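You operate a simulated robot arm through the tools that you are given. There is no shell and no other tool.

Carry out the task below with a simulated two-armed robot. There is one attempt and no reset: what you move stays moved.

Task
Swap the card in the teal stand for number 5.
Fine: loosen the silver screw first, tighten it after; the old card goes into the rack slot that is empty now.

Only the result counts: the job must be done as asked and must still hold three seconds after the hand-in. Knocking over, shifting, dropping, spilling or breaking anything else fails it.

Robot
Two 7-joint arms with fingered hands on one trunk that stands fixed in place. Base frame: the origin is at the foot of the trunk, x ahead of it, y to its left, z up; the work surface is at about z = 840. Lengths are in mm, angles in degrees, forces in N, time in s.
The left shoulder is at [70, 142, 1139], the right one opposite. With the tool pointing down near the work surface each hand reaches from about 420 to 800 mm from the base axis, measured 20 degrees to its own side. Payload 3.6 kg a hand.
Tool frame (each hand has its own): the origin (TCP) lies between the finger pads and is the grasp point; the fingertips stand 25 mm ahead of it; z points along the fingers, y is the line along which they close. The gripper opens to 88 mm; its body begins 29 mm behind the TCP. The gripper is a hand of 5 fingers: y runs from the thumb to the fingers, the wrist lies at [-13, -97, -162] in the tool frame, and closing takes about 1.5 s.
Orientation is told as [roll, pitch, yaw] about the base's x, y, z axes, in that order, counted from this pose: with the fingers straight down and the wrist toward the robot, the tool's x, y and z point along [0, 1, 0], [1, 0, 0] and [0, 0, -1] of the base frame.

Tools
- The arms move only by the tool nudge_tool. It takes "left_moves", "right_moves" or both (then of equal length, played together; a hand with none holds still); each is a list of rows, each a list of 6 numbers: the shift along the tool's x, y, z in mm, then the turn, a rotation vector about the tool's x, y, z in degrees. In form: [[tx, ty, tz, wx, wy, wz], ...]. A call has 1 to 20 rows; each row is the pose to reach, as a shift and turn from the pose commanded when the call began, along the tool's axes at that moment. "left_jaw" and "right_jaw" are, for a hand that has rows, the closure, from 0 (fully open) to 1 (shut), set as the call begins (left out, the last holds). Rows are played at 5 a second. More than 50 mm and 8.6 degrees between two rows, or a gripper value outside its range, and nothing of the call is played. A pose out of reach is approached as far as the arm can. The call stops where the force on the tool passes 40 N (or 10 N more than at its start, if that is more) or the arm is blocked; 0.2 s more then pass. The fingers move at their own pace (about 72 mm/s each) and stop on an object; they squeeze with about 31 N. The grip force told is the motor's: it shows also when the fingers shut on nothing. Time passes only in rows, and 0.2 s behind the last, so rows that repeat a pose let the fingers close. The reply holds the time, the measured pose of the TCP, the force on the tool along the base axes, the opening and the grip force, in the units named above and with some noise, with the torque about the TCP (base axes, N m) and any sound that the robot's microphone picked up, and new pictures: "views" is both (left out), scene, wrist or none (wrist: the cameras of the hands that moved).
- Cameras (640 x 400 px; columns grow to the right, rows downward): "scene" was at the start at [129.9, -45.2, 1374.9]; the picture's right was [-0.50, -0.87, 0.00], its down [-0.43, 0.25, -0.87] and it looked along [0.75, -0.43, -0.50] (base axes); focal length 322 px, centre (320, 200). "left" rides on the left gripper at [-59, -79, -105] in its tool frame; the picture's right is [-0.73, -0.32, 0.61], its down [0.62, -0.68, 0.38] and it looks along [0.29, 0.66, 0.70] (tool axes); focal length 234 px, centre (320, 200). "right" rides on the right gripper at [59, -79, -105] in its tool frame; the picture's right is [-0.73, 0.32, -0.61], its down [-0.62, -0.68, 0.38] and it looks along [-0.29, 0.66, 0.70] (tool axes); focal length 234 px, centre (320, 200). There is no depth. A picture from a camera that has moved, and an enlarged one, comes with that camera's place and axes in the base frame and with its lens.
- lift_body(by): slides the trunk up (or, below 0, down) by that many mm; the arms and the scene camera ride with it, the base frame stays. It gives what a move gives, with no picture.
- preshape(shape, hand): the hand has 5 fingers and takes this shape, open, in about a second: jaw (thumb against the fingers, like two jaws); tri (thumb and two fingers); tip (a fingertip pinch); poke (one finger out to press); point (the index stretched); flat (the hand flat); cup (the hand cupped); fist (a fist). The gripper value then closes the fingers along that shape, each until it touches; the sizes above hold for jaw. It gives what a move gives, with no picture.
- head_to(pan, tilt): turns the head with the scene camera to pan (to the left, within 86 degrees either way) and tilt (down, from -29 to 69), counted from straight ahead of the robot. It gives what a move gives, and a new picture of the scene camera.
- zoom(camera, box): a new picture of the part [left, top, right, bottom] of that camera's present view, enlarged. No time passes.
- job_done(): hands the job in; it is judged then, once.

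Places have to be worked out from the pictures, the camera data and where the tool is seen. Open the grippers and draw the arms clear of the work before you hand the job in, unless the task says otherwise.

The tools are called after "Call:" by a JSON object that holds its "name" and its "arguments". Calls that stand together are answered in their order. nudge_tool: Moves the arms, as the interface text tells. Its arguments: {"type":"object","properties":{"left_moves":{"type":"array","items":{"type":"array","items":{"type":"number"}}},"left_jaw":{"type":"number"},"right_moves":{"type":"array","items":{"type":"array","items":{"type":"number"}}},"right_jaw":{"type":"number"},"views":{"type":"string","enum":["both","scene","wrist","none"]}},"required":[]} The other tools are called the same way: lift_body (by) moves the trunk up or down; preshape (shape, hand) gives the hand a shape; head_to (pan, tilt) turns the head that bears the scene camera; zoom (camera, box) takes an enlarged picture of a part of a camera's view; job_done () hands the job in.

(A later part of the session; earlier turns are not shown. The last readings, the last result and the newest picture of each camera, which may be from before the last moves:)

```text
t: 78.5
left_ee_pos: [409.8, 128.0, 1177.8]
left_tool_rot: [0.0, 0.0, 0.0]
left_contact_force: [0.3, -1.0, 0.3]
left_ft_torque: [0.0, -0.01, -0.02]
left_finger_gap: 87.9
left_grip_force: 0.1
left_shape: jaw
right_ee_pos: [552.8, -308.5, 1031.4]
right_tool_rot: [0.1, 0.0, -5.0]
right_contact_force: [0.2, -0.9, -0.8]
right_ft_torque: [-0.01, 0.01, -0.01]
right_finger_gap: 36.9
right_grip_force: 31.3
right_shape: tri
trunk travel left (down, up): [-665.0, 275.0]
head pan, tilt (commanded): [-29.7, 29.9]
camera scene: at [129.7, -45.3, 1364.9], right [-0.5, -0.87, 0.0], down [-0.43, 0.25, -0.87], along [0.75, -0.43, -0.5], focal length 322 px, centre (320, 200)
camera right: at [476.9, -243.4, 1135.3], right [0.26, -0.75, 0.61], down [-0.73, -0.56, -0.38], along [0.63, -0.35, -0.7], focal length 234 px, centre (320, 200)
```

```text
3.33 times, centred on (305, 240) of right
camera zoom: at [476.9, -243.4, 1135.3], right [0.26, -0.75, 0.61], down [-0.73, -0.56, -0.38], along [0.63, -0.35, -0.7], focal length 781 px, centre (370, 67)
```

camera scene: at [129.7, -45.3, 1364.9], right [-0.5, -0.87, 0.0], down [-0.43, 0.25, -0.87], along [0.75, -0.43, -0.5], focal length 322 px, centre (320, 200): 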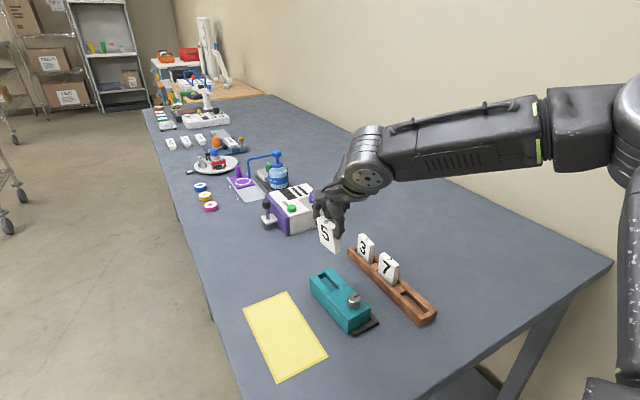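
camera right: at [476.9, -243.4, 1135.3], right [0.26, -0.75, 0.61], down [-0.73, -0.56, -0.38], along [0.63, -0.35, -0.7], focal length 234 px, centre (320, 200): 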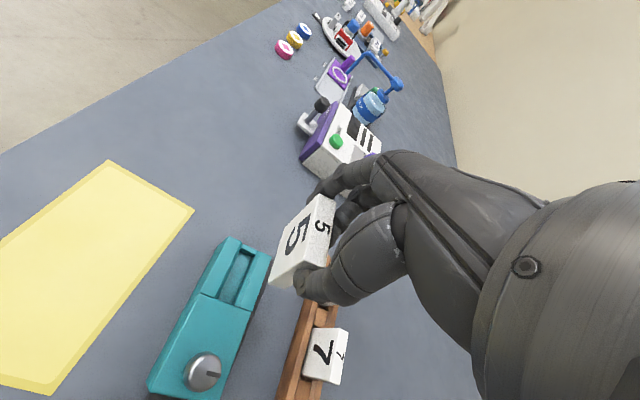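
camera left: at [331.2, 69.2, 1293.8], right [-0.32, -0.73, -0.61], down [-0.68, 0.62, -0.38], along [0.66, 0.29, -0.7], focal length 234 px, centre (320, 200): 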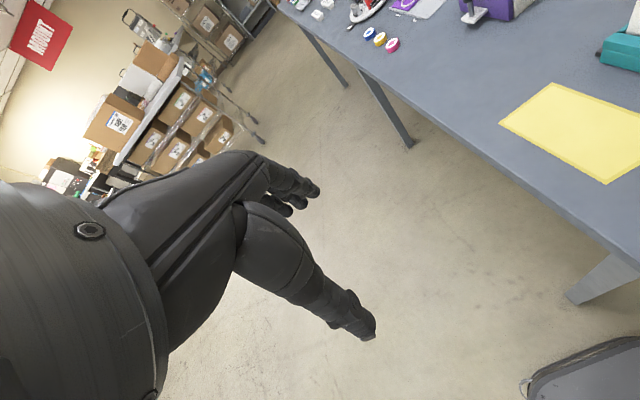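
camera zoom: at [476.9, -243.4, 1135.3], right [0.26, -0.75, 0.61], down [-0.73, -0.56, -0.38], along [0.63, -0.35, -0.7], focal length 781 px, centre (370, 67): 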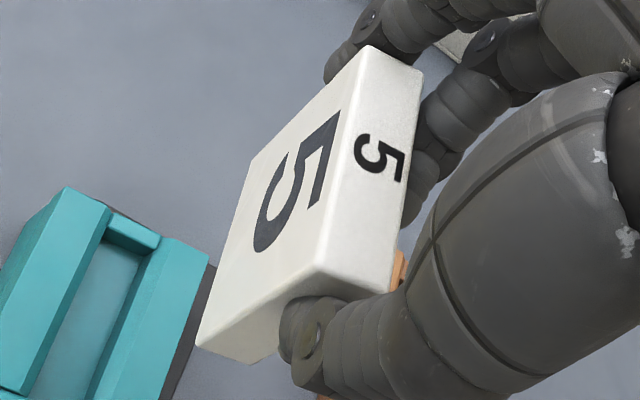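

Card 5 leans about 9 degrees (top toward +y) relative to vertical and is near yaw 5, with a slight nose-down pitch. I roll the hand +9 degrees to make the card vertical and re-measure.

Call:
{"name": "nudge_tool", "arguments": {"right_moves": [[0, 0, 0, -0.15, 2.3, 0], [0, 0, 0, -0.3, 4.6, 0], [0, 0, 0, -0.45, 6.9, 0], [0, 0, 0, -0.6, 9.2, 0], [0, 0, 0, -0.6, 9.2, 0]], "views": "wrist"}}

Call:
{"name": "zoom", "arguments": {"camera": "scene", "box": [315, 205, 365, 255]}}

Call:
{"name": "zoom", "arguments": {"camera": "right", "box": [200, 160, 360, 320]}}

```text
t: 79.8
left_ee_pos: [411.0, 127.4, 1177.0]
left_tool_rot: [-0.1, 0.0, 0.1]
left_contact_force: [0.1, -0.5, 0.3]
left_ft_torque: [0.0, -0.02, 0.01]
left_finger_gap: 87.7
left_grip_force: 0.0
left_shape: jaw
right_ee_pos: [549.4, -306.5, 1029.0]
right_tool_rot: [9.2, -0.5, -5.1]
right_contact_force: [0.3, -0.2, -0.5]
right_ft_torque: [-0.05, -0.01, 0.0]
right_finger_gap: 36.5
right_grip_force: 30.6
right_shape: tri
trunk travel left (down, up): [-665.0, 275.0]
head pan, tilt (commanded): [-29.7, 29.9]
camera right: at [473.0, -259.0, 1141.1], right [0.24, -0.84, 0.49], down [-0.72, -0.49, -0.49], along [0.65, -0.23, -0.73], focal length 234 px, centre (320, 200)
```

right: 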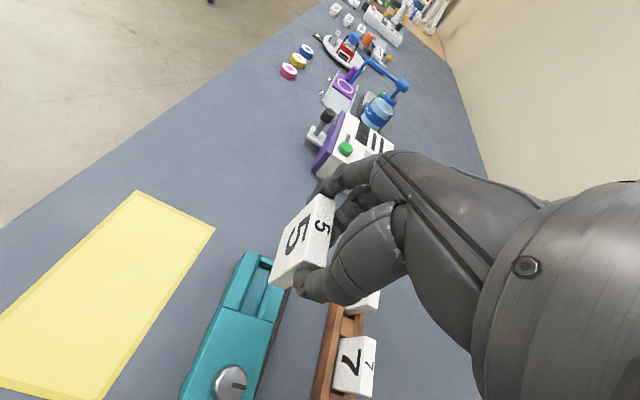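

```text
8.00 times, centred on (340, 230) of scene
camera zoom: at [130.1, -44.9, 1364.9], right [-0.5, -0.87, 0.0], down [-0.43, 0.25, -0.87], along [0.75, -0.43, -0.5], focal length 2579 px, centre (160, -40)
```

zoom: 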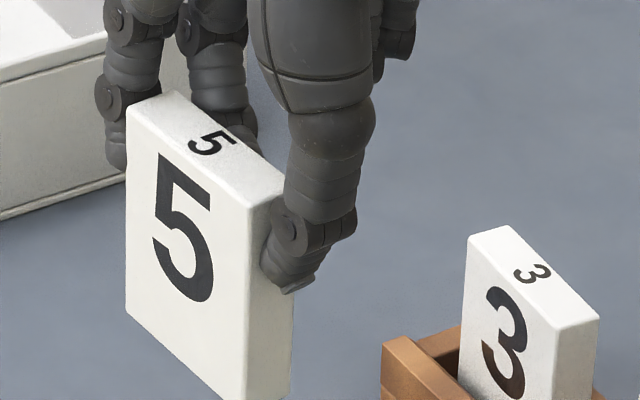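

```text
2.50 times, centred on (280, 240) of right
camera zoom: at [473.0, -259.0, 1141.1], right [0.24, -0.84, 0.49], down [-0.72, -0.49, -0.49], along [0.65, -0.23, -0.73], focal length 585 px, centre (420, 100)
```

zoom: 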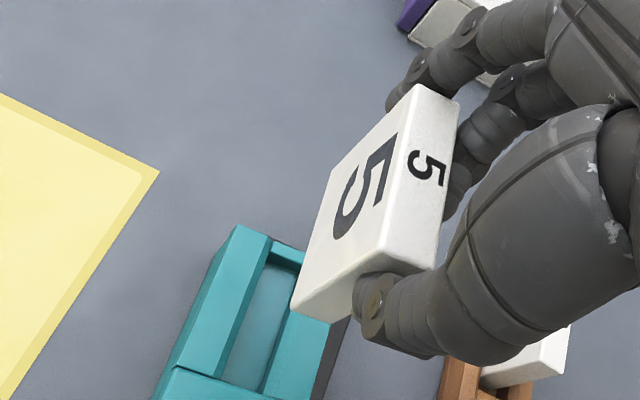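

The card now looks vertical with yaw near the slot's (about 5 degrees). I lower it to about 13 mm above the stand with a 5 mm shift toward -y and inspect alignment with the slot.

Call:
{"name": "nudge_tool", "arguments": {"right_moves": [[-3, 0.2, 12, 0, 0, 0], [-6.5, 0.4, 27, 0, 0, 0], [-10, 0.6, 43, 0, 0, 0], [-14, 0.8, 59, 0, 0, 0], [-17.5, 1, 74, 0, 0, 0], [-17.5, 1, 74, 0, 0, 0]], "views": "wrist"}}

Call:
{"name": "zoom", "arguments": {"camera": "scene", "box": [305, 235, 365, 295]}}

Call:
{"name": "zoom", "arguments": {"camera": "right", "box": [220, 180, 340, 300]}}

```text
t: 81.2
left_ee_pos: [410.1, 127.5, 1178.9]
left_tool_rot: [-0.1, 0.0, 0.1]
left_contact_force: [0.0, -0.4, -0.3]
left_ft_torque: [0.02, -0.02, -0.01]
left_finger_gap: 87.7
left_grip_force: 0.1
left_shape: jaw
right_ee_pos: [550.7, -312.7, 953.5]
right_tool_rot: [9.2, -0.6, -5.1]
right_contact_force: [-0.2, 0.2, -0.1]
right_ft_torque: [-0.02, 0.02, 0.0]
right_finger_gap: 36.7
right_grip_force: 30.7
right_shape: tri
trunk travel left (down, up): [-665.0, 275.0]
head pan, tilt (commanded): [-29.7, 29.9]
camera right: at [473.5, -264.3, 1064.7], right [0.24, -0.84, 0.49], down [-0.72, -0.49, -0.49], along [0.65, -0.23, -0.73], focal length 234 px, centre (320, 200)
```

right: 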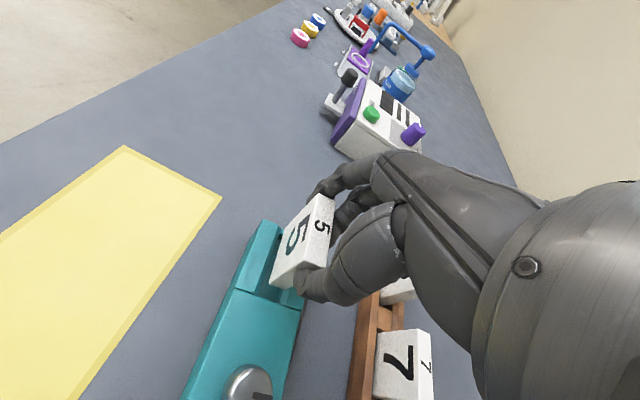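

```text
6.67 times, centred on (335, 265) of scene
camera zoom: at [129.9, -45.0, 1364.9], right [-0.5, -0.87, 0.0], down [-0.43, 0.25, -0.87], along [0.75, -0.43, -0.5], focal length 2150 px, centre (220, -233)
```

zoom: 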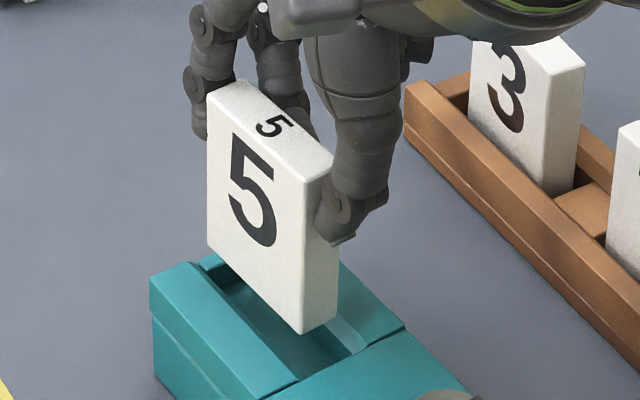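

```text
3.33 times, centred on (280, 240) of right
camera zoom: at [473.5, -264.3, 1064.7], right [0.24, -0.84, 0.49], down [-0.72, -0.49, -0.49], along [0.65, -0.23, -0.73], focal length 781 px, centre (453, 67)
```

zoom: 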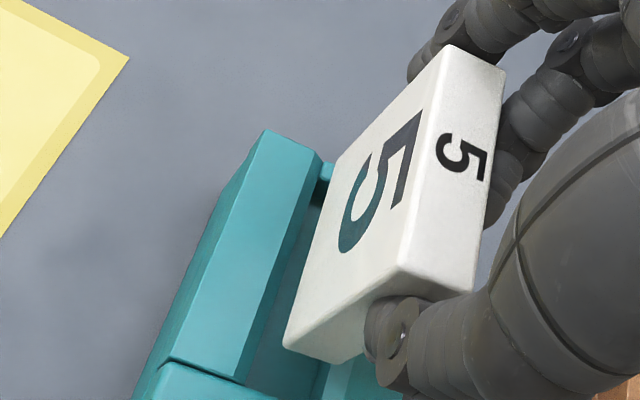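

The card is vertical above the slot. I zoom on its lower corners versus the slot walls from both cameras.

Call:
{"name": "zoom", "arguments": {"camera": "right", "box": [250, 240, 320, 310]}}

Call:
{"name": "zoom", "arguments": {"camera": "right", "box": [250, 200, 320, 270]}}

Call:
{"name": "zoom", "arguments": {"camera": "scene", "box": [315, 260, 355, 300]}}

```text
5.71 times, centred on (285, 275) of right
camera zoom: at [473.5, -264.3, 1064.7], right [0.24, -0.84, 0.49], down [-0.72, -0.49, -0.49], along [0.65, -0.23, -0.73], focal length 1338 px, centre (520, -229)
```

zoom: 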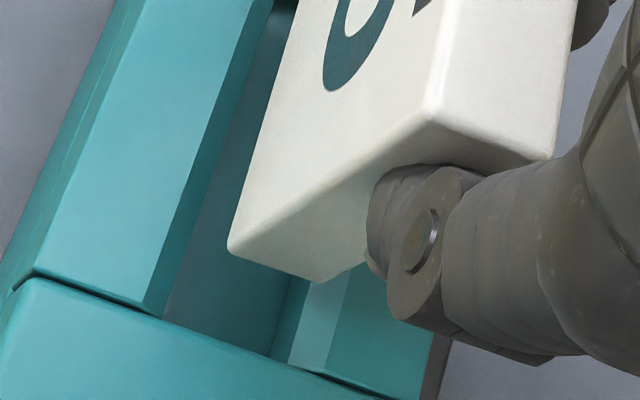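

```text
5.71 times, centred on (285, 235) of right
camera zoom: at [473.5, -264.3, 1064.7], right [0.24, -0.84, 0.49], down [-0.72, -0.49, -0.49], along [0.65, -0.23, -0.73], focal length 1338 px, centre (520, 0)
```

zoom: 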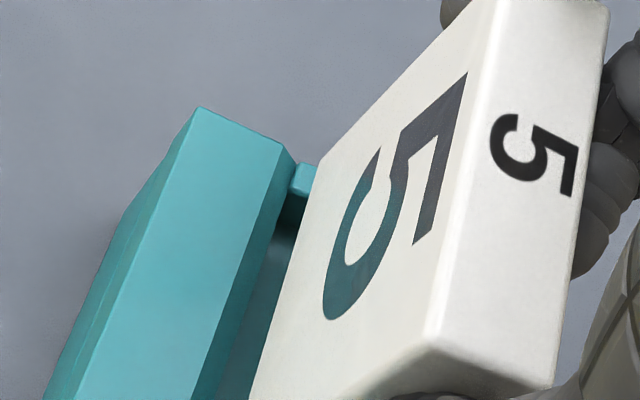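

```text
10.00 times, centred on (335, 280) of scene
camera zoom: at [129.9, -45.0, 1364.9], right [-0.5, -0.87, 0.0], down [-0.43, 0.25, -0.87], along [0.75, -0.43, -0.5], focal length 3224 px, centre (170, -600)
```

zoom: 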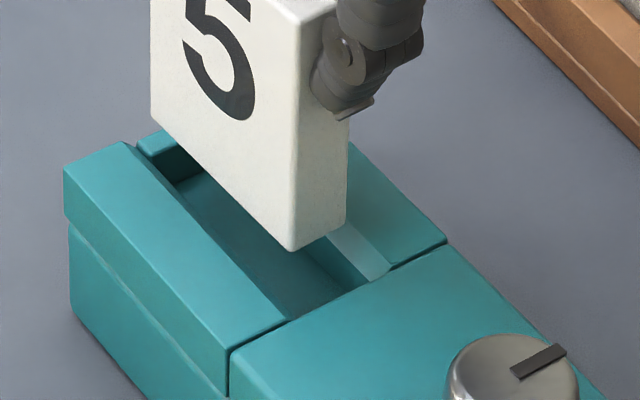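

Both cameras say the card's yaw is about 3.8 degrees more than the slot's and its centre about 3 mm too far toward +y. I correct yaw, shift, lower 6 mm, and look again.

Call:
{"name": "nudge_tool", "arguments": {"right_moves": [[-1.4, -0.4, 1.8, -0.2, 0, 1.25], [-2.8, -0.8, 3.6, -0.4, 0, 2.5], [-4.1, -1.1, 5.4, -0.6, 0, 3.75], [-4.1, -1.1, 5.4, -0.6, 0, 3.75]], "views": "none"}}

Call:
{"name": "zoom", "arguments": {"camera": "right", "box": [250, 240, 320, 310]}}

Call:
{"name": "zoom", "arguments": {"camera": "right", "box": [230, 180, 340, 290]}}

Call:
{"name": "zoom", "arguments": {"camera": "scene", "box": [315, 260, 355, 300]}}

```text
t: 82.2
left_ee_pos: [409.7, 126.9, 1177.5]
left_tool_rot: [-0.1, -0.1, 0.0]
left_contact_force: [-0.6, 0.1, 0.1]
left_ft_torque: [0.0, -0.02, -0.01]
left_finger_gap: 87.5
left_grip_force: 0.0
left_shape: jaw
right_ee_pos: [549.6, -315.8, 948.1]
right_tool_rot: [9.3, -0.6, -8.9]
right_contact_force: [-0.8, -0.3, 0.1]
right_ft_torque: [-0.01, 0.04, 0.01]
right_finger_gap: 36.7
right_grip_force: 31.2
right_shape: tri
trunk travel left (down, up): [-665.0, 275.0]
head pan, tilt (commanded): [-29.7, 29.9]
```

```text
5.71 times, centred on (285, 275) of right
camera zoom: at [476.2, -262.6, 1059.2], right [0.19, -0.85, 0.49], down [-0.75, -0.44, -0.49], along [0.63, -0.27, -0.73], focal length 1338 px, centre (520, -229)
```

zoom: 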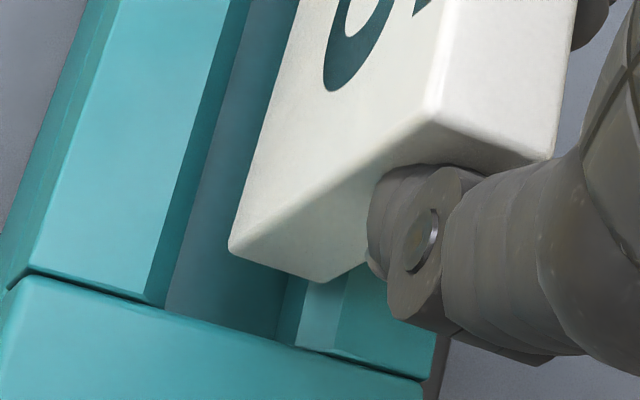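

```text
3.64 times, centred on (285, 235) of right
camera zoom: at [476.2, -262.6, 1059.2], right [0.19, -0.85, 0.49], down [-0.75, -0.44, -0.49], along [0.63, -0.27, -0.73], focal length 852 px, centre (447, 73)
```

zoom: 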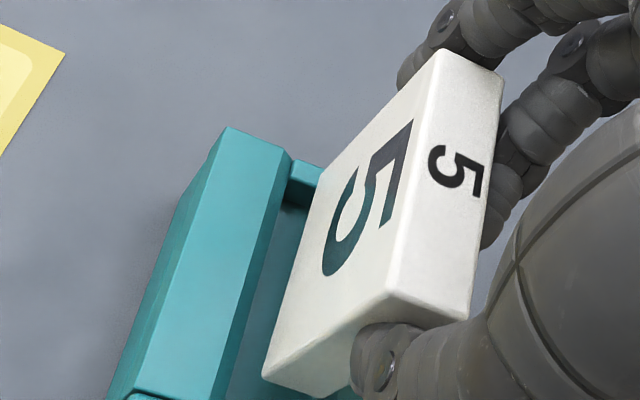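

```text
10.00 times, centred on (335, 280) of scene
camera zoom: at [130.0, -45.1, 1364.9], right [-0.5, -0.87, 0.0], down [-0.43, 0.25, -0.87], along [0.75, -0.43, -0.5], focal length 3224 px, centre (170, -600)
```

zoom: 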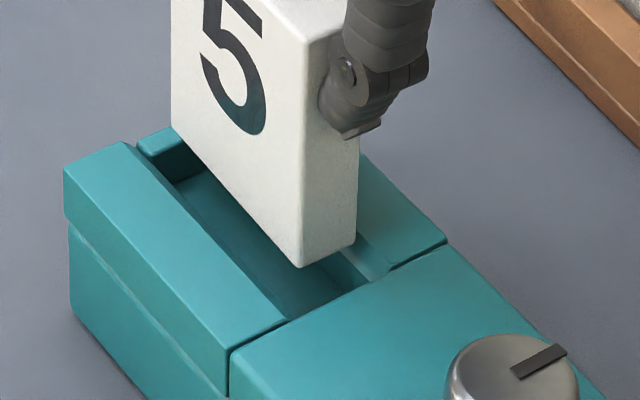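

The card is now parallel to the slot with about 3 mm end clearance and near-centred in width. I trim +0.8 mm in y and lower 6 mm so the bottom just reaches the chamfers, checking force.

Call:
{"name": "nudge_tool", "arguments": {"right_moves": [[0.3, -0.4, 1.0, 0, 0, 0], [0.1, -0.4, 2.5, 0, 0, 0], [-0.1, -0.4, 4.3, 0, 0, 0], [-0.24, -0.42, 6.0, 0, 0, 0], [-0.24, -0.42, 6.0, 0, 0, 0]], "views": "none"}}

Call:
{"name": "zoom", "arguments": {"camera": "right", "box": [250, 240, 320, 310]}}

Call:
{"name": "zoom", "arguments": {"camera": "scene", "box": [315, 260, 355, 300]}}

```text
t: 83.3
left_ee_pos: [409.2, 127.5, 1178.9]
left_tool_rot: [-0.1, -0.1, -0.2]
left_contact_force: [0.4, -0.1, 0.7]
left_ft_torque: [0.02, 0.0, 0.01]
left_finger_gap: 87.7
left_grip_force: 0.1
left_shape: jaw
right_ee_pos: [549.6, -314.4, 942.8]
right_tool_rot: [9.4, -0.8, -8.8]
right_contact_force: [-0.5, -0.6, 6.2]
right_ft_torque: [0.03, -0.15, -0.02]
right_finger_gap: 36.6
right_grip_force: 30.8
right_shape: tri
trunk travel left (down, up): [-665.0, 275.0]
head pan, tilt (commanded): [-29.7, 29.9]
```

```text
5.71 times, centred on (285, 275) of right
camera zoom: at [475.1, -260.9, 1053.7], right [0.19, -0.85, 0.49], down [-0.75, -0.44, -0.49], along [0.63, -0.27, -0.73], focal length 1338 px, centre (520, -229)
```

zoom: 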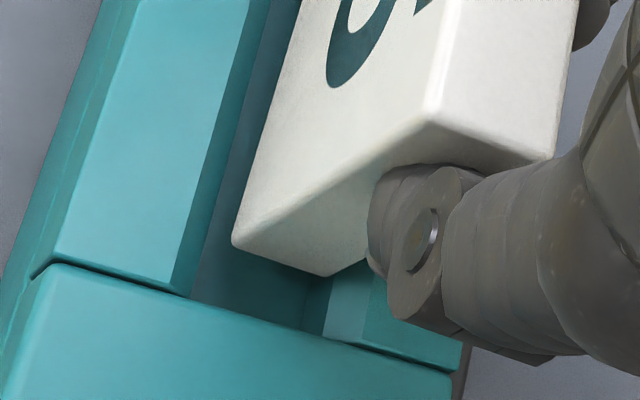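

```text
10.00 times, centred on (335, 280) of scene
camera zoom: at [128.9, -44.8, 1365.1], right [-0.5, -0.87, 0.0], down [-0.43, 0.25, -0.87], along [0.75, -0.43, -0.5], focal length 3224 px, centre (170, -600)
```

zoom: 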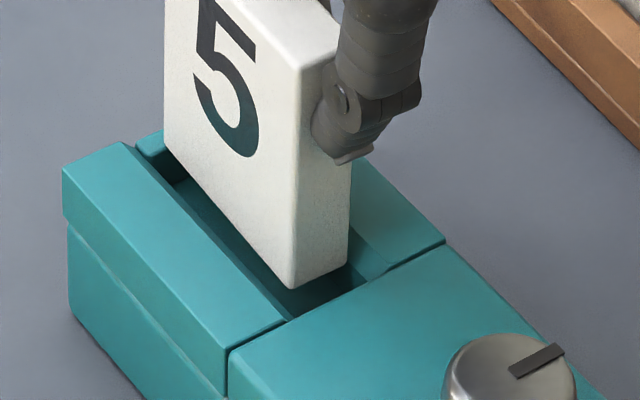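

Contact (6 N) is at the card's far end, about 24 mm ahead of the TCP, so its far edge rests on the slot's end wall. I lift 3 mm, move 5 mm back toward the robot and 0.7 mm to +y, and lower again to the same height.

Call:
{"name": "nudge_tool", "arguments": {"right_moves": [[0.48, 0, -3, 0, 0, 0], [0.45, -2.5, -3, 0, 0, 0], [0.44, -5.05, -3, 0, 0, 0], [0.2, -5.05, -1.5, 0, 0, 0], [-0.04, -5.05, 0, 0, 0, 0], [-0.04, -5.05, 0, 0, 0, 0]], "views": "none"}}

Call:
{"name": "zoom", "arguments": {"camera": "right", "box": [250, 240, 320, 310]}}

Call:
{"name": "zoom", "arguments": {"camera": "scene", "box": [315, 260, 355, 300]}}

```text
t: 84.8
left_ee_pos: [410.1, 128.1, 1177.3]
left_tool_rot: [0.0, 0.0, 0.0]
left_contact_force: [0.2, 0.2, -0.4]
left_ft_torque: [-0.02, 0.0, 0.01]
left_finger_gap: 87.7
left_grip_force: 0.0
left_shape: jaw
right_ee_pos: [545.7, -313.6, 941.7]
right_tool_rot: [9.4, -0.6, -8.9]
right_contact_force: [-0.3, -0.1, -0.2]
right_ft_torque: [0.04, -0.03, -0.04]
right_finger_gap: 36.7
right_grip_force: 30.2
right_shape: tri
trunk travel left (down, up): [-665.0, 275.0]
head pan, tilt (commanded): [-29.7, 29.9]
```

```text
5.71 times, centred on (285, 275) of right
camera zoom: at [471.6, -261.1, 1054.0], right [0.19, -0.85, 0.49], down [-0.75, -0.44, -0.49], along [0.63, -0.27, -0.73], focal length 1338 px, centre (520, -229)
```

zoom: 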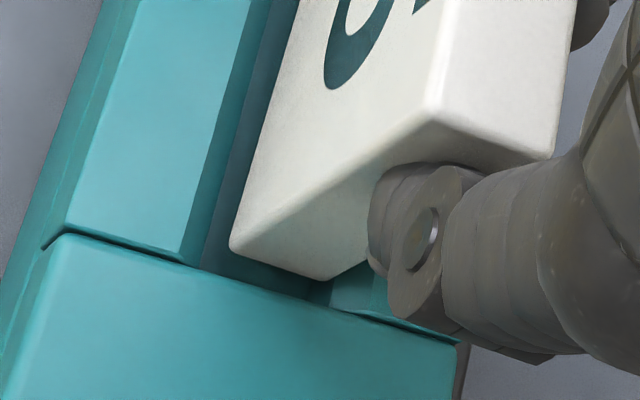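

```text
10.00 times, centred on (335, 280) of scene
camera zoom: at [130.1, -45.1, 1364.9], right [-0.5, -0.87, 0.0], down [-0.43, 0.25, -0.87], along [0.75, -0.43, -0.5], focal length 3224 px, centre (170, -600)
```

zoom: 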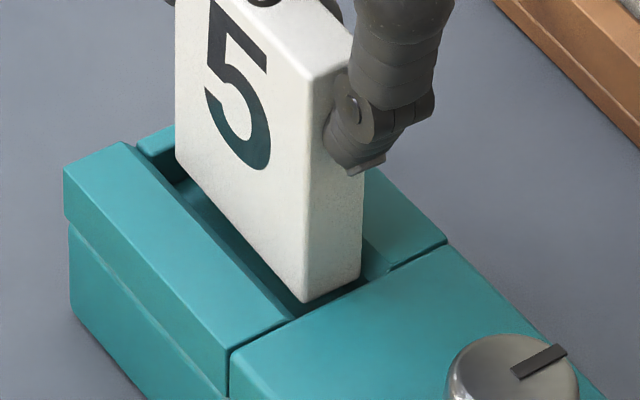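

No contact now. I continue lowering 4 mm in small steps.

Call:
{"name": "nudge_tool", "arguments": {"right_moves": [[-0.16, 0, 1, 0, 0, 0], [-0.32, 0, 2, 0, 0, 0], [-0.48, 0, 3, 0, 0, 0], [-0.65, 0, 4, 0, 0, 0], [-0.65, 0, 4, 0, 0, 0]], "views": "none"}}

Call:
{"name": "zoom", "arguments": {"camera": "right", "box": [250, 240, 320, 310]}}

Call:
{"name": "zoom", "arguments": {"camera": "scene", "box": [315, 255, 355, 295]}}

```text
t: 86.0
left_ee_pos: [409.0, 125.6, 1178.3]
left_tool_rot: [-0.1, 0.0, -0.1]
left_contact_force: [-0.3, -0.5, -0.5]
left_ft_torque: [0.0, -0.02, -0.01]
left_finger_gap: 87.9
left_grip_force: 0.1
left_shape: jaw
right_ee_pos: [546.2, -314.0, 938.4]
right_tool_rot: [9.3, -0.7, -8.9]
right_contact_force: [0.1, 0.1, -1.4]
right_ft_torque: [-0.01, 0.01, 0.01]
right_finger_gap: 36.9
right_grip_force: 30.8
right_shape: tri
trunk travel left (down, up): [-665.0, 275.0]
head pan, tilt (commanded): [-29.7, 29.9]
```

```text
5.71 times, centred on (285, 275) of right
camera zoom: at [471.2, -260.8, 1049.6], right [0.19, -0.85, 0.49], down [-0.75, -0.44, -0.49], along [0.63, -0.27, -0.73], focal length 1338 px, centre (520, -229)
```

zoom: 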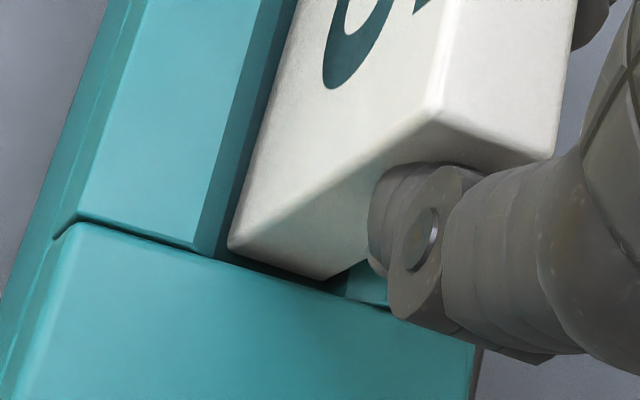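

```text
10.00 times, centred on (335, 275) of scene
camera zoom: at [130.1, -45.1, 1364.9], right [-0.5, -0.87, 0.0], down [-0.43, 0.25, -0.87], along [0.75, -0.43, -0.5], focal length 3224 px, centre (170, -550)
```

zoom: 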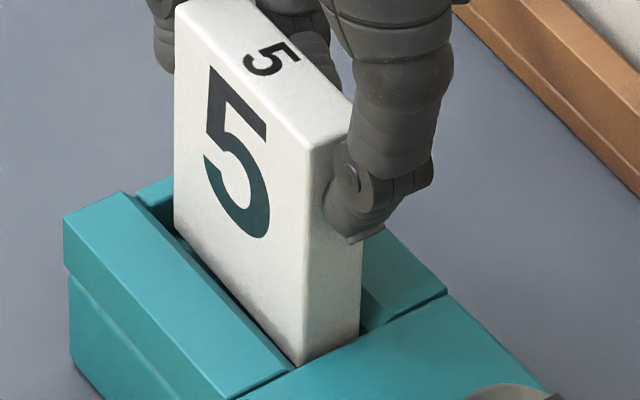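

The card is entering the slot cleanly with no force. I lower 4 mm more with a 0.7 mm trim to +x to keep near-end clearance.

Call:
{"name": "nudge_tool", "arguments": {"right_moves": [[-0.1, 0.5, 0.8, 0, 0, 0], [-0.2, 0.7, 1.6, 0, 0, 0], [-0.35, 0.7, 2.4, 0, 0, 0], [-0.5, 0.7, 3.2, 0, 0, 0], [-0.65, 0.7, 4.0, 0, 0, 0]], "views": "none"}}

Call:
{"name": "zoom", "arguments": {"camera": "scene", "box": [315, 255, 355, 295]}}

Call:
{"name": "zoom", "arguments": {"camera": "right", "box": [240, 180, 340, 300]}}

```text
t: 87.2
left_ee_pos: [409.7, 127.8, 1177.9]
left_tool_rot: [-0.2, 0.0, 0.1]
left_contact_force: [0.3, -0.1, -0.2]
left_ft_torque: [0.0, 0.03, -0.01]
left_finger_gap: 87.7
left_grip_force: 0.0
left_shape: jaw
right_ee_pos: [546.1, -315.5, 934.2]
right_tool_rot: [9.3, -0.6, -8.8]
right_contact_force: [0.2, -0.1, -0.7]
right_ft_torque: [0.02, -0.03, -0.05]
right_finger_gap: 36.7
right_grip_force: 31.2
right_shape: tri
trunk travel left (down, up): [-665.0, 275.0]
head pan, tilt (commanded): [-29.7, 29.9]
```

```text
10.00 times, centred on (335, 275) of scene
camera zoom: at [130.0, -45.0, 1364.9], right [-0.5, -0.87, 0.0], down [-0.43, 0.25, -0.87], along [0.75, -0.43, -0.5], focal length 3224 px, centre (170, -550)
```

zoom: 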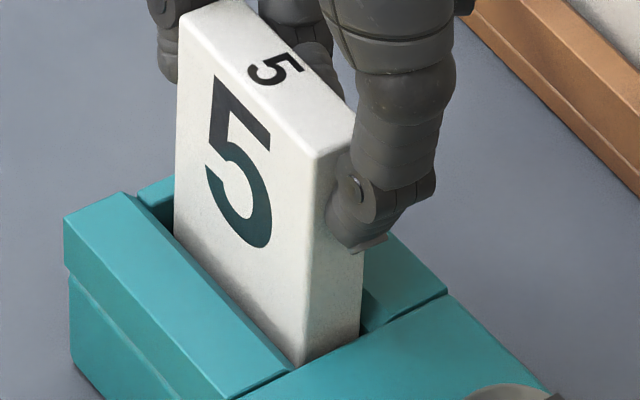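

```text
3.33 times, centred on (290, 240) of right
camera zoom: at [472.1, -262.1, 1045.6], right [0.19, -0.85, 0.49], down [-0.75, -0.44, -0.49], along [0.63, -0.27, -0.73], focal length 781 px, centre (420, 67)
```

zoom: 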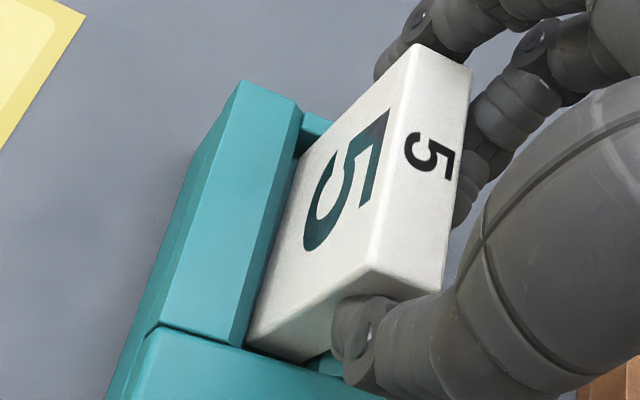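

Going in smoothly. I continue down in 0.8 mm steps until the floor is felt.

Call:
{"name": "nudge_tool", "arguments": {"right_moves": [[-0.12, 0, 0.8, 0, 0, 0], [-0.25, 0, 1.6, 0, 0, 0], [-0.38, 0, 2.4, 0, 0, 0], [-0.5, 0, 3.2, 0, 0, 0]], "views": "none"}}

Call:
{"name": "zoom", "arguments": {"camera": "scene", "box": [315, 255, 355, 295]}}

```text
t: 88.2
left_ee_pos: [409.6, 127.6, 1176.6]
left_tool_rot: [-0.2, 0.1, 0.0]
left_contact_force: [-0.2, -0.1, -0.9]
left_ft_torque: [0.04, -0.01, 0.02]
left_finger_gap: 87.9
left_grip_force: 0.0
left_shape: jaw
right_ee_pos: [547.0, -314.1, 931.5]
right_tool_rot: [9.2, -0.7, -8.8]
right_contact_force: [0.6, 0.1, 0.6]
right_ft_torque: [0.05, 0.0, 0.02]
right_finger_gap: 36.8
right_grip_force: 30.4
right_shape: tri
trunk travel left (down, up): [-665.0, 275.0]
head pan, tilt (commanded): [-29.7, 29.9]
```

```text
10.00 times, centred on (335, 275) of scene
camera zoom: at [129.8, -44.9, 1365.0], right [-0.5, -0.87, 0.0], down [-0.43, 0.25, -0.87], along [0.75, -0.43, -0.5], focal length 3224 px, centre (170, -550)
```

zoom: 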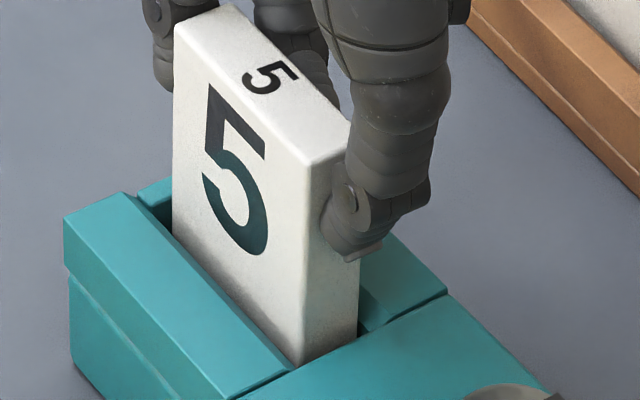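

Still free. I continue 3 mm further in 0.7 mm steps.

Call:
{"name": "nudge_tool", "arguments": {"right_moves": [[-0.1, 0, 0.7, 0, 0, 0], [-0.22, 0, 1.4, 0, 0, 0], [-0.33, 0, 2.1, 0, 0, 0], [-0.45, 0, 2.8, 0, 0, 0]], "views": "none"}}

Call:
{"name": "zoom", "arguments": {"camera": "scene", "box": [315, 255, 355, 295]}}

```text
t: 89.2
left_ee_pos: [408.6, 127.7, 1179.3]
left_tool_rot: [-0.1, -0.1, 0.0]
left_contact_force: [0.0, 1.1, 0.3]
left_ft_torque: [-0.03, 0.01, -0.03]
left_finger_gap: 87.7
left_grip_force: 0.0
left_shape: jaw
right_ee_pos: [545.3, -313.7, 929.8]
right_tool_rot: [9.3, -0.8, -8.9]
right_contact_force: [1.5, -2.3, 16.3]
right_ft_torque: [-0.04, -0.1, 0.0]
right_finger_gap: 37.6
right_grip_force: 30.8
right_shape: tri
trunk travel left (down, up): [-665.0, 275.0]
head pan, tilt (commanded): [-29.7, 29.9]
```

```text
10.00 times, centred on (335, 275) of scene
camera zoom: at [127.8, -44.3, 1365.3], right [-0.5, -0.87, 0.0], down [-0.43, 0.25, -0.87], along [0.75, -0.43, -0.5], focal length 3224 px, centre (170, -550)
```

zoom: 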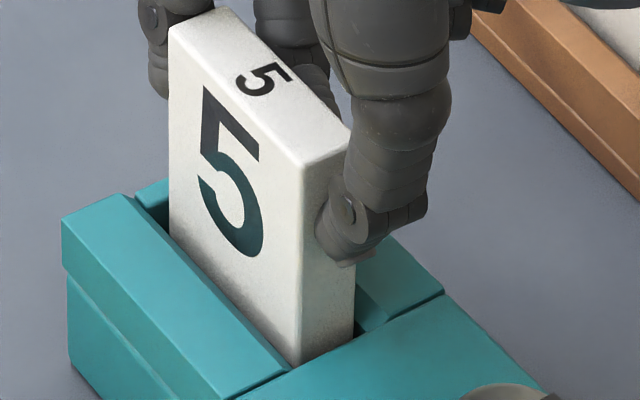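

Floor contact (16 N). I relax upward about 1.3 mm and open the fingers just enough to clear the card.

Call:
{"name": "nudge_tool", "arguments": {"right_moves": [[0.1, 0, -0.7, 0, 0, 0], [0.2, 0, -1.3, 0, 0, 0]], "views": "none"}}

Call:
{"name": "nudge_tool", "arguments": {"right_moves": [[0, 0, 0, 0, 0, 0], [0, 0, 0, 0, 0, 0], [0, 0, 0, 0, 0, 0]], "right_jaw": 0.37, "views": "wrist"}}

Call:
{"name": "zoom", "arguments": {"camera": "scene", "box": [310, 245, 360, 295]}}

Call:
{"name": "zoom", "arguments": {"camera": "right", "box": [230, 170, 350, 290]}}

```text
t: 89.8
left_ee_pos: [409.0, 128.2, 1177.9]
left_tool_rot: [-0.2, -0.1, 0.0]
left_contact_force: [0.1, -0.1, -0.7]
left_ft_torque: [-0.04, 0.0, 0.02]
left_finger_gap: 87.7
left_grip_force: 0.0
left_shape: jaw
right_ee_pos: [544.5, -313.8, 929.7]
right_tool_rot: [9.3, -0.5, -8.9]
right_contact_force: [1.8, -2.1, 10.3]
right_ft_torque: [-0.01, -0.09, 0.0]
right_finger_gap: 37.5
right_grip_force: 31.0
right_shape: tri
trunk travel left (down, up): [-665.0, 275.0]
head pan, tilt (commanded): [-29.7, 29.9]
```

```text
t: 90.5
left_ee_pos: [408.8, 127.3, 1177.2]
left_tool_rot: [-0.1, 0.0, 0.1]
left_contact_force: [-0.5, 0.6, -0.4]
left_ft_torque: [0.02, 0.01, 0.0]
left_finger_gap: 87.8
left_grip_force: 0.0
left_shape: jaw
right_ee_pos: [546.0, -313.8, 929.6]
right_tool_rot: [9.3, -0.6, -9.0]
right_contact_force: [-0.1, 0.2, -0.9]
right_ft_torque: [-0.01, -0.02, -0.01]
right_finger_gap: 55.3
right_grip_force: 0.2
right_shape: tri
trunk travel left (down, up): [-665.0, 275.0]
head pan, tilt (commanded): [-29.7, 29.9]
camera right: at [471.1, -260.8, 1040.6], right [0.19, -0.85, 0.49], down [-0.75, -0.44, -0.49], along [0.63, -0.27, -0.73], focal length 234 px, centre (320, 200)
```

right: 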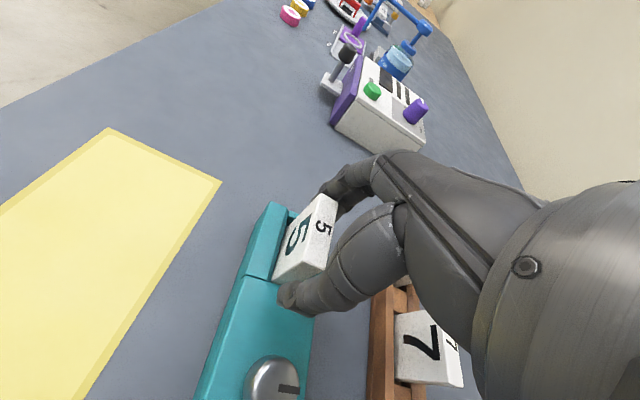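

```text
8.00 times, centred on (335, 270) of scene
camera zoom: at [129.5, -44.9, 1364.9], right [-0.5, -0.87, 0.0], down [-0.43, 0.25, -0.87], along [0.75, -0.43, -0.5], focal length 2579 px, centre (200, -360)
```

zoom: 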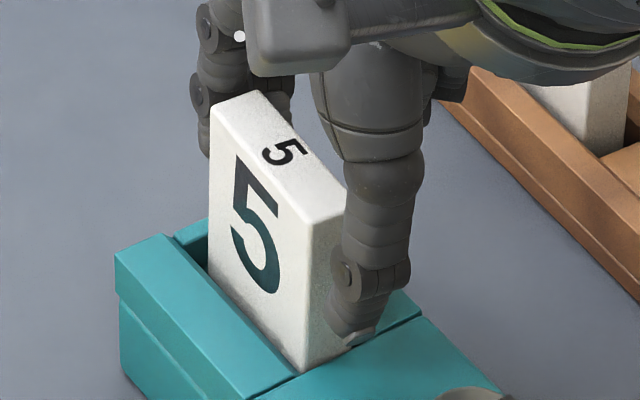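

```text
3.33 times, centred on (290, 230) of right
camera zoom: at [471.1, -260.8, 1040.6], right [0.19, -0.85, 0.49], down [-0.75, -0.44, -0.49], along [0.63, -0.27, -0.73], focal length 781 px, centre (420, 100)
```

zoom: 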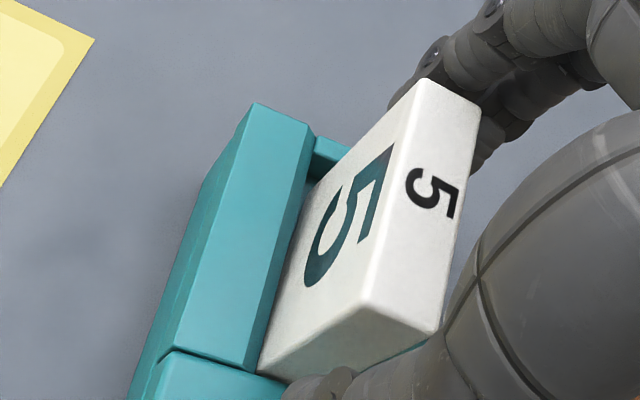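

Card 5 stands in the stand slot and the hand is released. I lift straight up clear of it.

Call:
{"name": "nudge_tool", "arguments": {"right_moves": [[0.8, 0, -5, 0, 0, 0], [2, 0, -12, 0, 0, 0], [3.5, 0, -22, 0, 0, 0], [5.5, 0, -34, 0, 0, 0], [8, 0, -50, 0, 0, 0], [11, 0, -70, 0, 0, 0], [14.5, 0, -90, 0, 0, 0]], "views": "both"}}

Call:
{"name": "zoom", "arguments": {"camera": "scene", "box": [300, 225, 450, 345]}}

Call:
{"name": "zoom", "arguments": {"camera": "scene", "box": [305, 250, 385, 340]}}

```text
t: 92.2
left_ee_pos: [409.5, 128.6, 1177.1]
left_tool_rot: [-0.1, 0.0, 0.1]
left_contact_force: [-0.6, -0.2, 0.3]
left_ft_torque: [0.02, -0.01, 0.03]
left_finger_gap: 87.9
left_grip_force: 0.1
left_shape: jaw
right_ee_pos: [546.0, -314.7, 1022.4]
right_tool_rot: [9.2, -0.6, -8.7]
right_contact_force: [0.4, -0.3, -0.6]
right_ft_torque: [-0.01, -0.01, 0.03]
right_finger_gap: 55.1
right_grip_force: 0.1
right_shape: tri
trunk travel left (down, up): [-665.0, 275.0]
head pan, tilt (commanded): [-29.7, 29.9]
camera scene: at [129.6, -44.8, 1364.9], right [-0.5, -0.87, 0.0], down [-0.43, 0.25, -0.87], along [0.75, -0.43, -0.5], focal length 322 px, centre (320, 200)
camera right: at [471.0, -260.8, 1133.5], right [0.19, -0.85, 0.49], down [-0.75, -0.44, -0.49], along [0.63, -0.27, -0.73], focal length 234 px, centre (320, 200)
```

scene: 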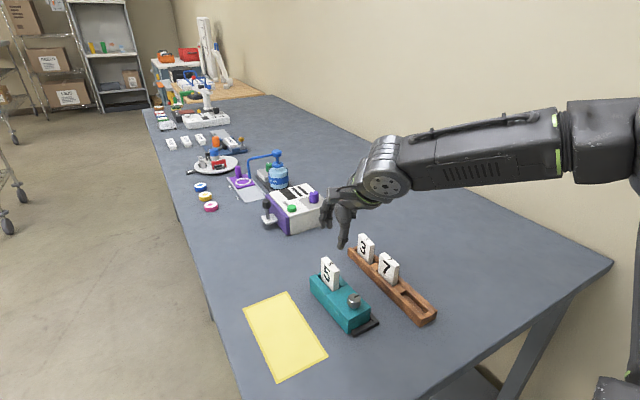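
right: 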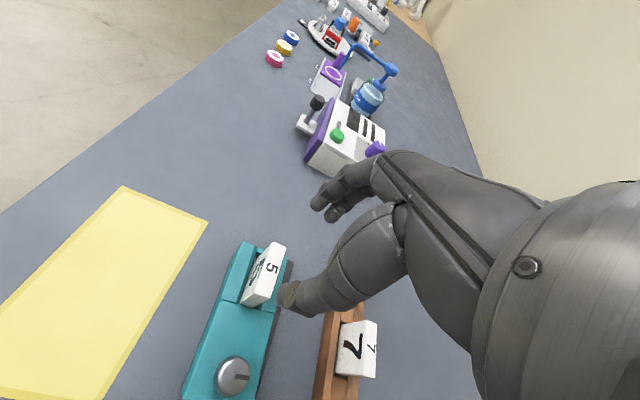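

```text
3.33 times, centred on (375, 285) of scene
camera zoom: at [129.6, -44.8, 1364.9], right [-0.5, -0.87, 0.0], down [-0.43, 0.25, -0.87], along [0.75, -0.43, -0.5], focal length 1075 px, centre (137, -83)
```

zoom: 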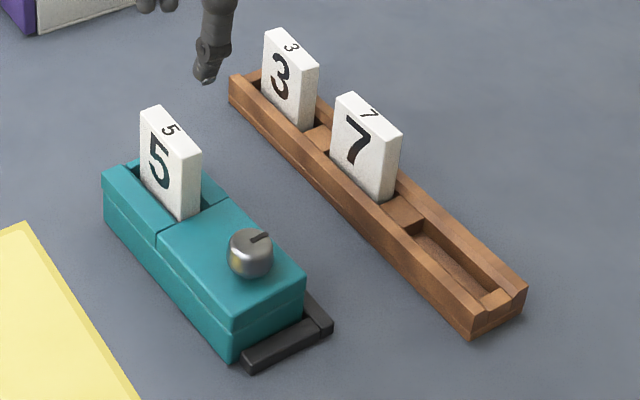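

```text
4.44 times, centred on (345, 295) of scene
camera zoom: at [129.6, -44.8, 1364.9], right [-0.5, -0.87, 0.0], down [-0.43, 0.25, -0.87], along [0.75, -0.43, -0.5], focal length 1433 px, centre (209, -222)
```

zoom: 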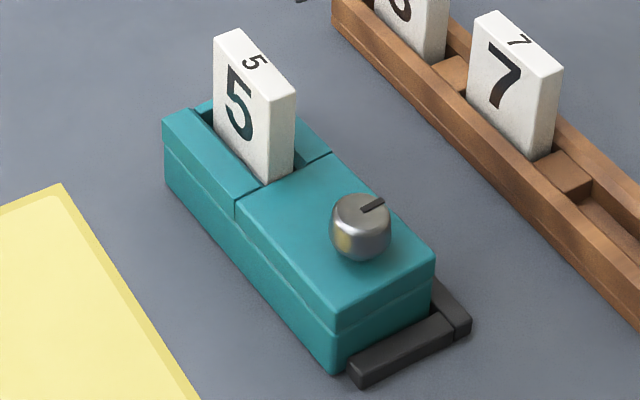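

Swap is in place: 5 in the stand, 3 in the formerly empty slot, 7 untouched. Now I level the hand and bring it above the knob, then turn it to yaw 57 for the tightening grip.

Call:
{"name": "nudge_tool", "arguments": {"right_moves": [[-2, -10, 0, 0.1, -1.8, 0], [-5, -25, 2, 0.25, -3.7, 0], [-9, -42, 8, 0.4, -5.6, 0], [-13, -58, 15, 0.5, -7.4, 0], [-15.8, -70, 22.7, 0.6, -9.2, 0], [-15.8, -70, 22.7, 0.6, -9.2, 0]], "right_jaw": 0.58, "views": "none"}}

Call:
{"name": "nudge_tool", "arguments": {"right_moves": [[0, 0, 0, 0, 0, -8.2], [0, 0, 0, 0, 0, -16.4], [0, 0, 0, 0, 0, -24.6], [0, 0, 0, 0, 0, -32.8], [0, 0, 0, 0, 0, -41], [0, 0, 0, 0, 0, -49.2], [0, 0, 0, 0, 0, -57.4], [0, 0, 0, 0, 0, -65.8], [0, 0, 0, 0, 0, -65.8]], "views": "both"}}

Call:
{"name": "zoom", "arguments": {"camera": "scene", "box": [300, 230, 400, 340]}}

Call:
{"name": "zoom", "arguments": {"camera": "right", "box": [200, 180, 360, 340]}}

```text
t: 93.5
left_ee_pos: [409.7, 126.6, 1178.0]
left_tool_rot: [-0.1, -0.1, 0.0]
left_contact_force: [-0.1, 0.0, 0.3]
left_ft_torque: [0.02, 0.0, 0.02]
left_finger_gap: 87.7
left_grip_force: 0.0
left_shape: jaw
right_ee_pos: [475.2, -316.0, 996.0]
right_tool_rot: [0.1, 0.0, -8.8]
right_contact_force: [0.1, -0.2, 0.8]
right_ft_torque: [0.02, 0.03, -0.02]
right_finger_gap: 37.3
right_grip_force: 0.2
right_shape: tri
trunk travel left (down, up): [-665.0, 275.0]
head pan, tilt (commanded): [-29.7, 29.9]
```

```text
t: 95.5
left_ee_pos: [409.7, 127.4, 1177.6]
left_tool_rot: [-0.1, 0.0, 0.0]
left_contact_force: [-0.3, 0.3, 0.3]
left_ft_torque: [0.02, 0.0, -0.02]
left_finger_gap: 87.6
left_grip_force: 0.1
left_shape: jaw
right_ee_pos: [475.1, -316.2, 995.1]
right_tool_rot: [0.0, -0.1, 57.0]
right_contact_force: [0.4, 0.0, 0.0]
right_ft_torque: [0.02, 0.01, 0.0]
right_finger_gap: 37.4
right_grip_force: 0.0
right_shape: tri
trunk travel left (down, up): [-665.0, 275.0]
head pan, tilt (commanded): [-29.7, 29.9]
camera scene: at [129.7, -45.1, 1364.9], right [-0.5, -0.87, 0.0], down [-0.43, 0.25, -0.87], along [0.75, -0.43, -0.5], focal length 322 px, centre (320, 200)
camera right: at [380.7, -349.9, 1099.4], right [0.78, -0.12, 0.61], down [0.15, -0.91, -0.38], along [0.6, 0.39, -0.69], focal length 234 px, centre (320, 200)
```

scene: 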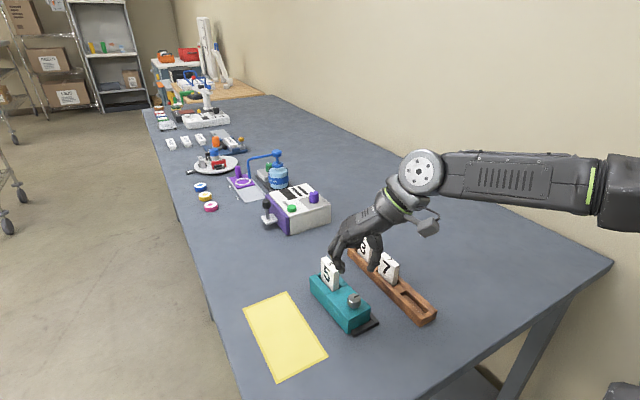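
right: 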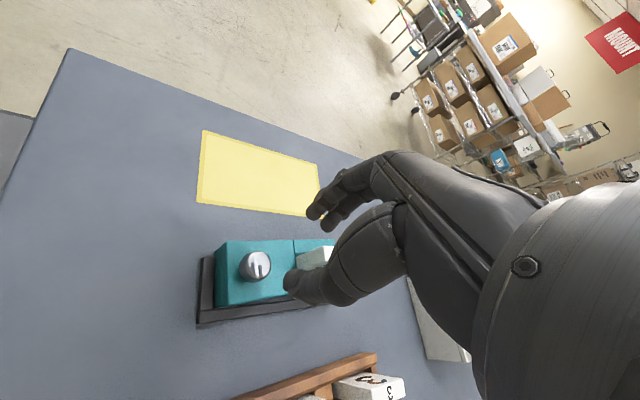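

```text
3.64 times, centred on (350, 285) of scene
camera zoom: at [129.7, -45.1, 1364.9], right [-0.5, -0.87, 0.0], down [-0.43, 0.25, -0.87], along [0.75, -0.43, -0.5], focal length 1172 px, centre (211, -109)
```

zoom: 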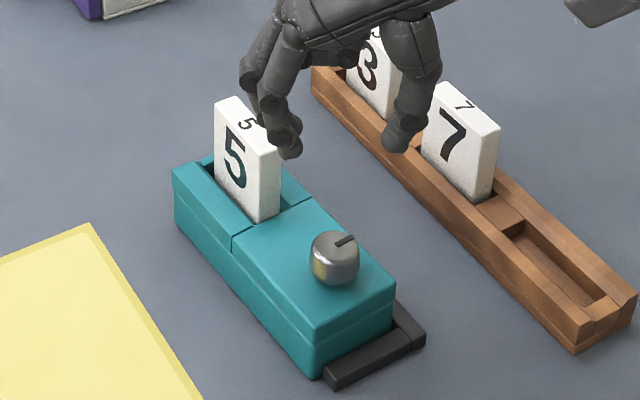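

```text
2.50 times, centred on (280, 260) of right
camera zoom: at [380.7, -349.9, 1099.4], right [0.78, -0.12, 0.61], down [0.15, -0.91, -0.38], along [0.6, 0.39, -0.69], focal length 585 px, centre (420, 50)
```

zoom: 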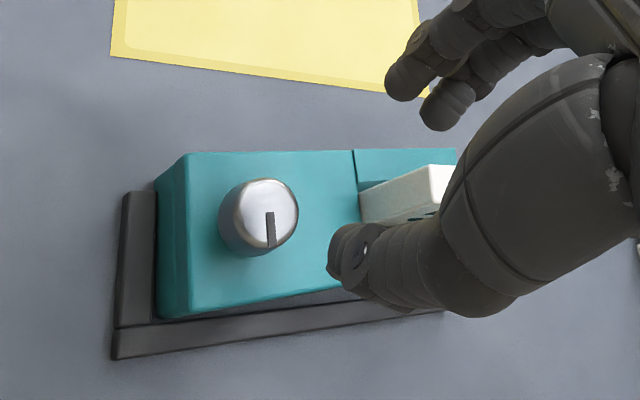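

The hand hovers over the knob at yaw 57. I descend to z about 937 and recheck the alignment closely.

Call:
{"name": "nudge_tool", "arguments": {"right_moves": [[0, 0, 12, 0, 0, 0], [0, 0, 26, 0, 0, 0], [0, 0, 40, 0, 0, 0], [0, 0, 52, 0, 0, 0], [0, 0, 58, 0, 0, 0], [0, 0, 58, 0, 0, 0]], "views": "wrist"}}

Call:
{"name": "zoom", "arguments": {"camera": "scene", "box": [310, 260, 390, 330]}}

Call:
{"name": "zoom", "arguments": {"camera": "right", "box": [230, 180, 360, 310]}}

```text
t: 97.0
left_ee_pos: [409.4, 126.6, 1178.2]
left_tool_rot: [-0.1, 0.0, 0.1]
left_contact_force: [-0.8, 0.1, 0.1]
left_ft_torque: [-0.01, 0.01, 0.03]
left_finger_gap: 87.8
left_grip_force: 0.1
left_shape: jaw
right_ee_pos: [475.7, -315.8, 936.3]
right_tool_rot: [0.1, 0.0, 57.0]
right_contact_force: [0.2, 0.7, 0.4]
right_ft_torque: [0.0, 0.0, 0.0]
right_finger_gap: 37.5
right_grip_force: 0.0
right_shape: tri
trunk travel left (down, up): [-665.0, 275.0]
head pan, tilt (commanded): [-29.7, 29.9]
camera right: at [381.4, -350.3, 1040.9], right [0.78, -0.13, 0.61], down [0.15, -0.91, -0.38], along [0.6, 0.39, -0.7], focal length 234 px, centre (320, 200)
```

right: 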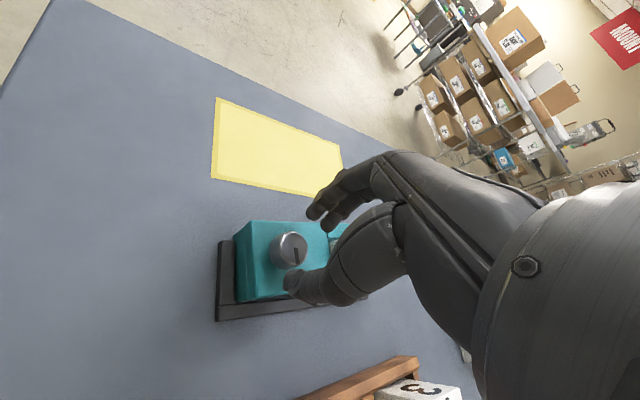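

```text
5.71 times, centred on (350, 295) of scene
camera zoom: at [129.9, -45.1, 1364.9], right [-0.5, -0.87, 0.0], down [-0.43, 0.25, -0.87], along [0.75, -0.43, -0.5], focal length 1842 px, centre (149, -343)
```

zoom: 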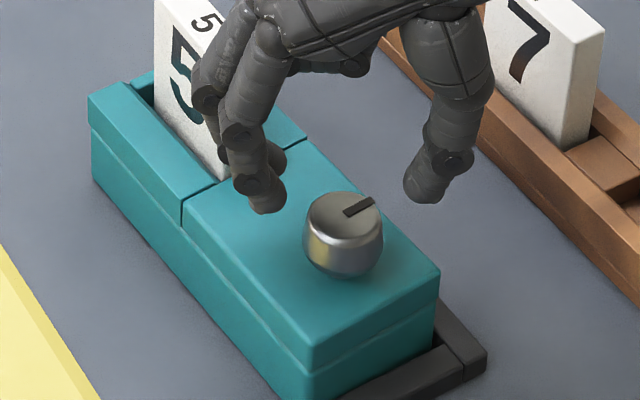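

```text
3.08 times, centred on (295, 245) of right
camera zoom: at [381.4, -350.3, 1040.9], right [0.78, -0.13, 0.61], down [0.15, -0.91, -0.38], along [0.6, 0.39, -0.7], focal length 720 px, centre (397, 62)
```

zoom: 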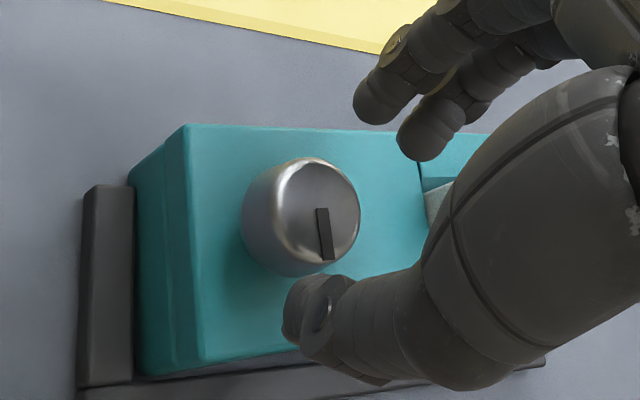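

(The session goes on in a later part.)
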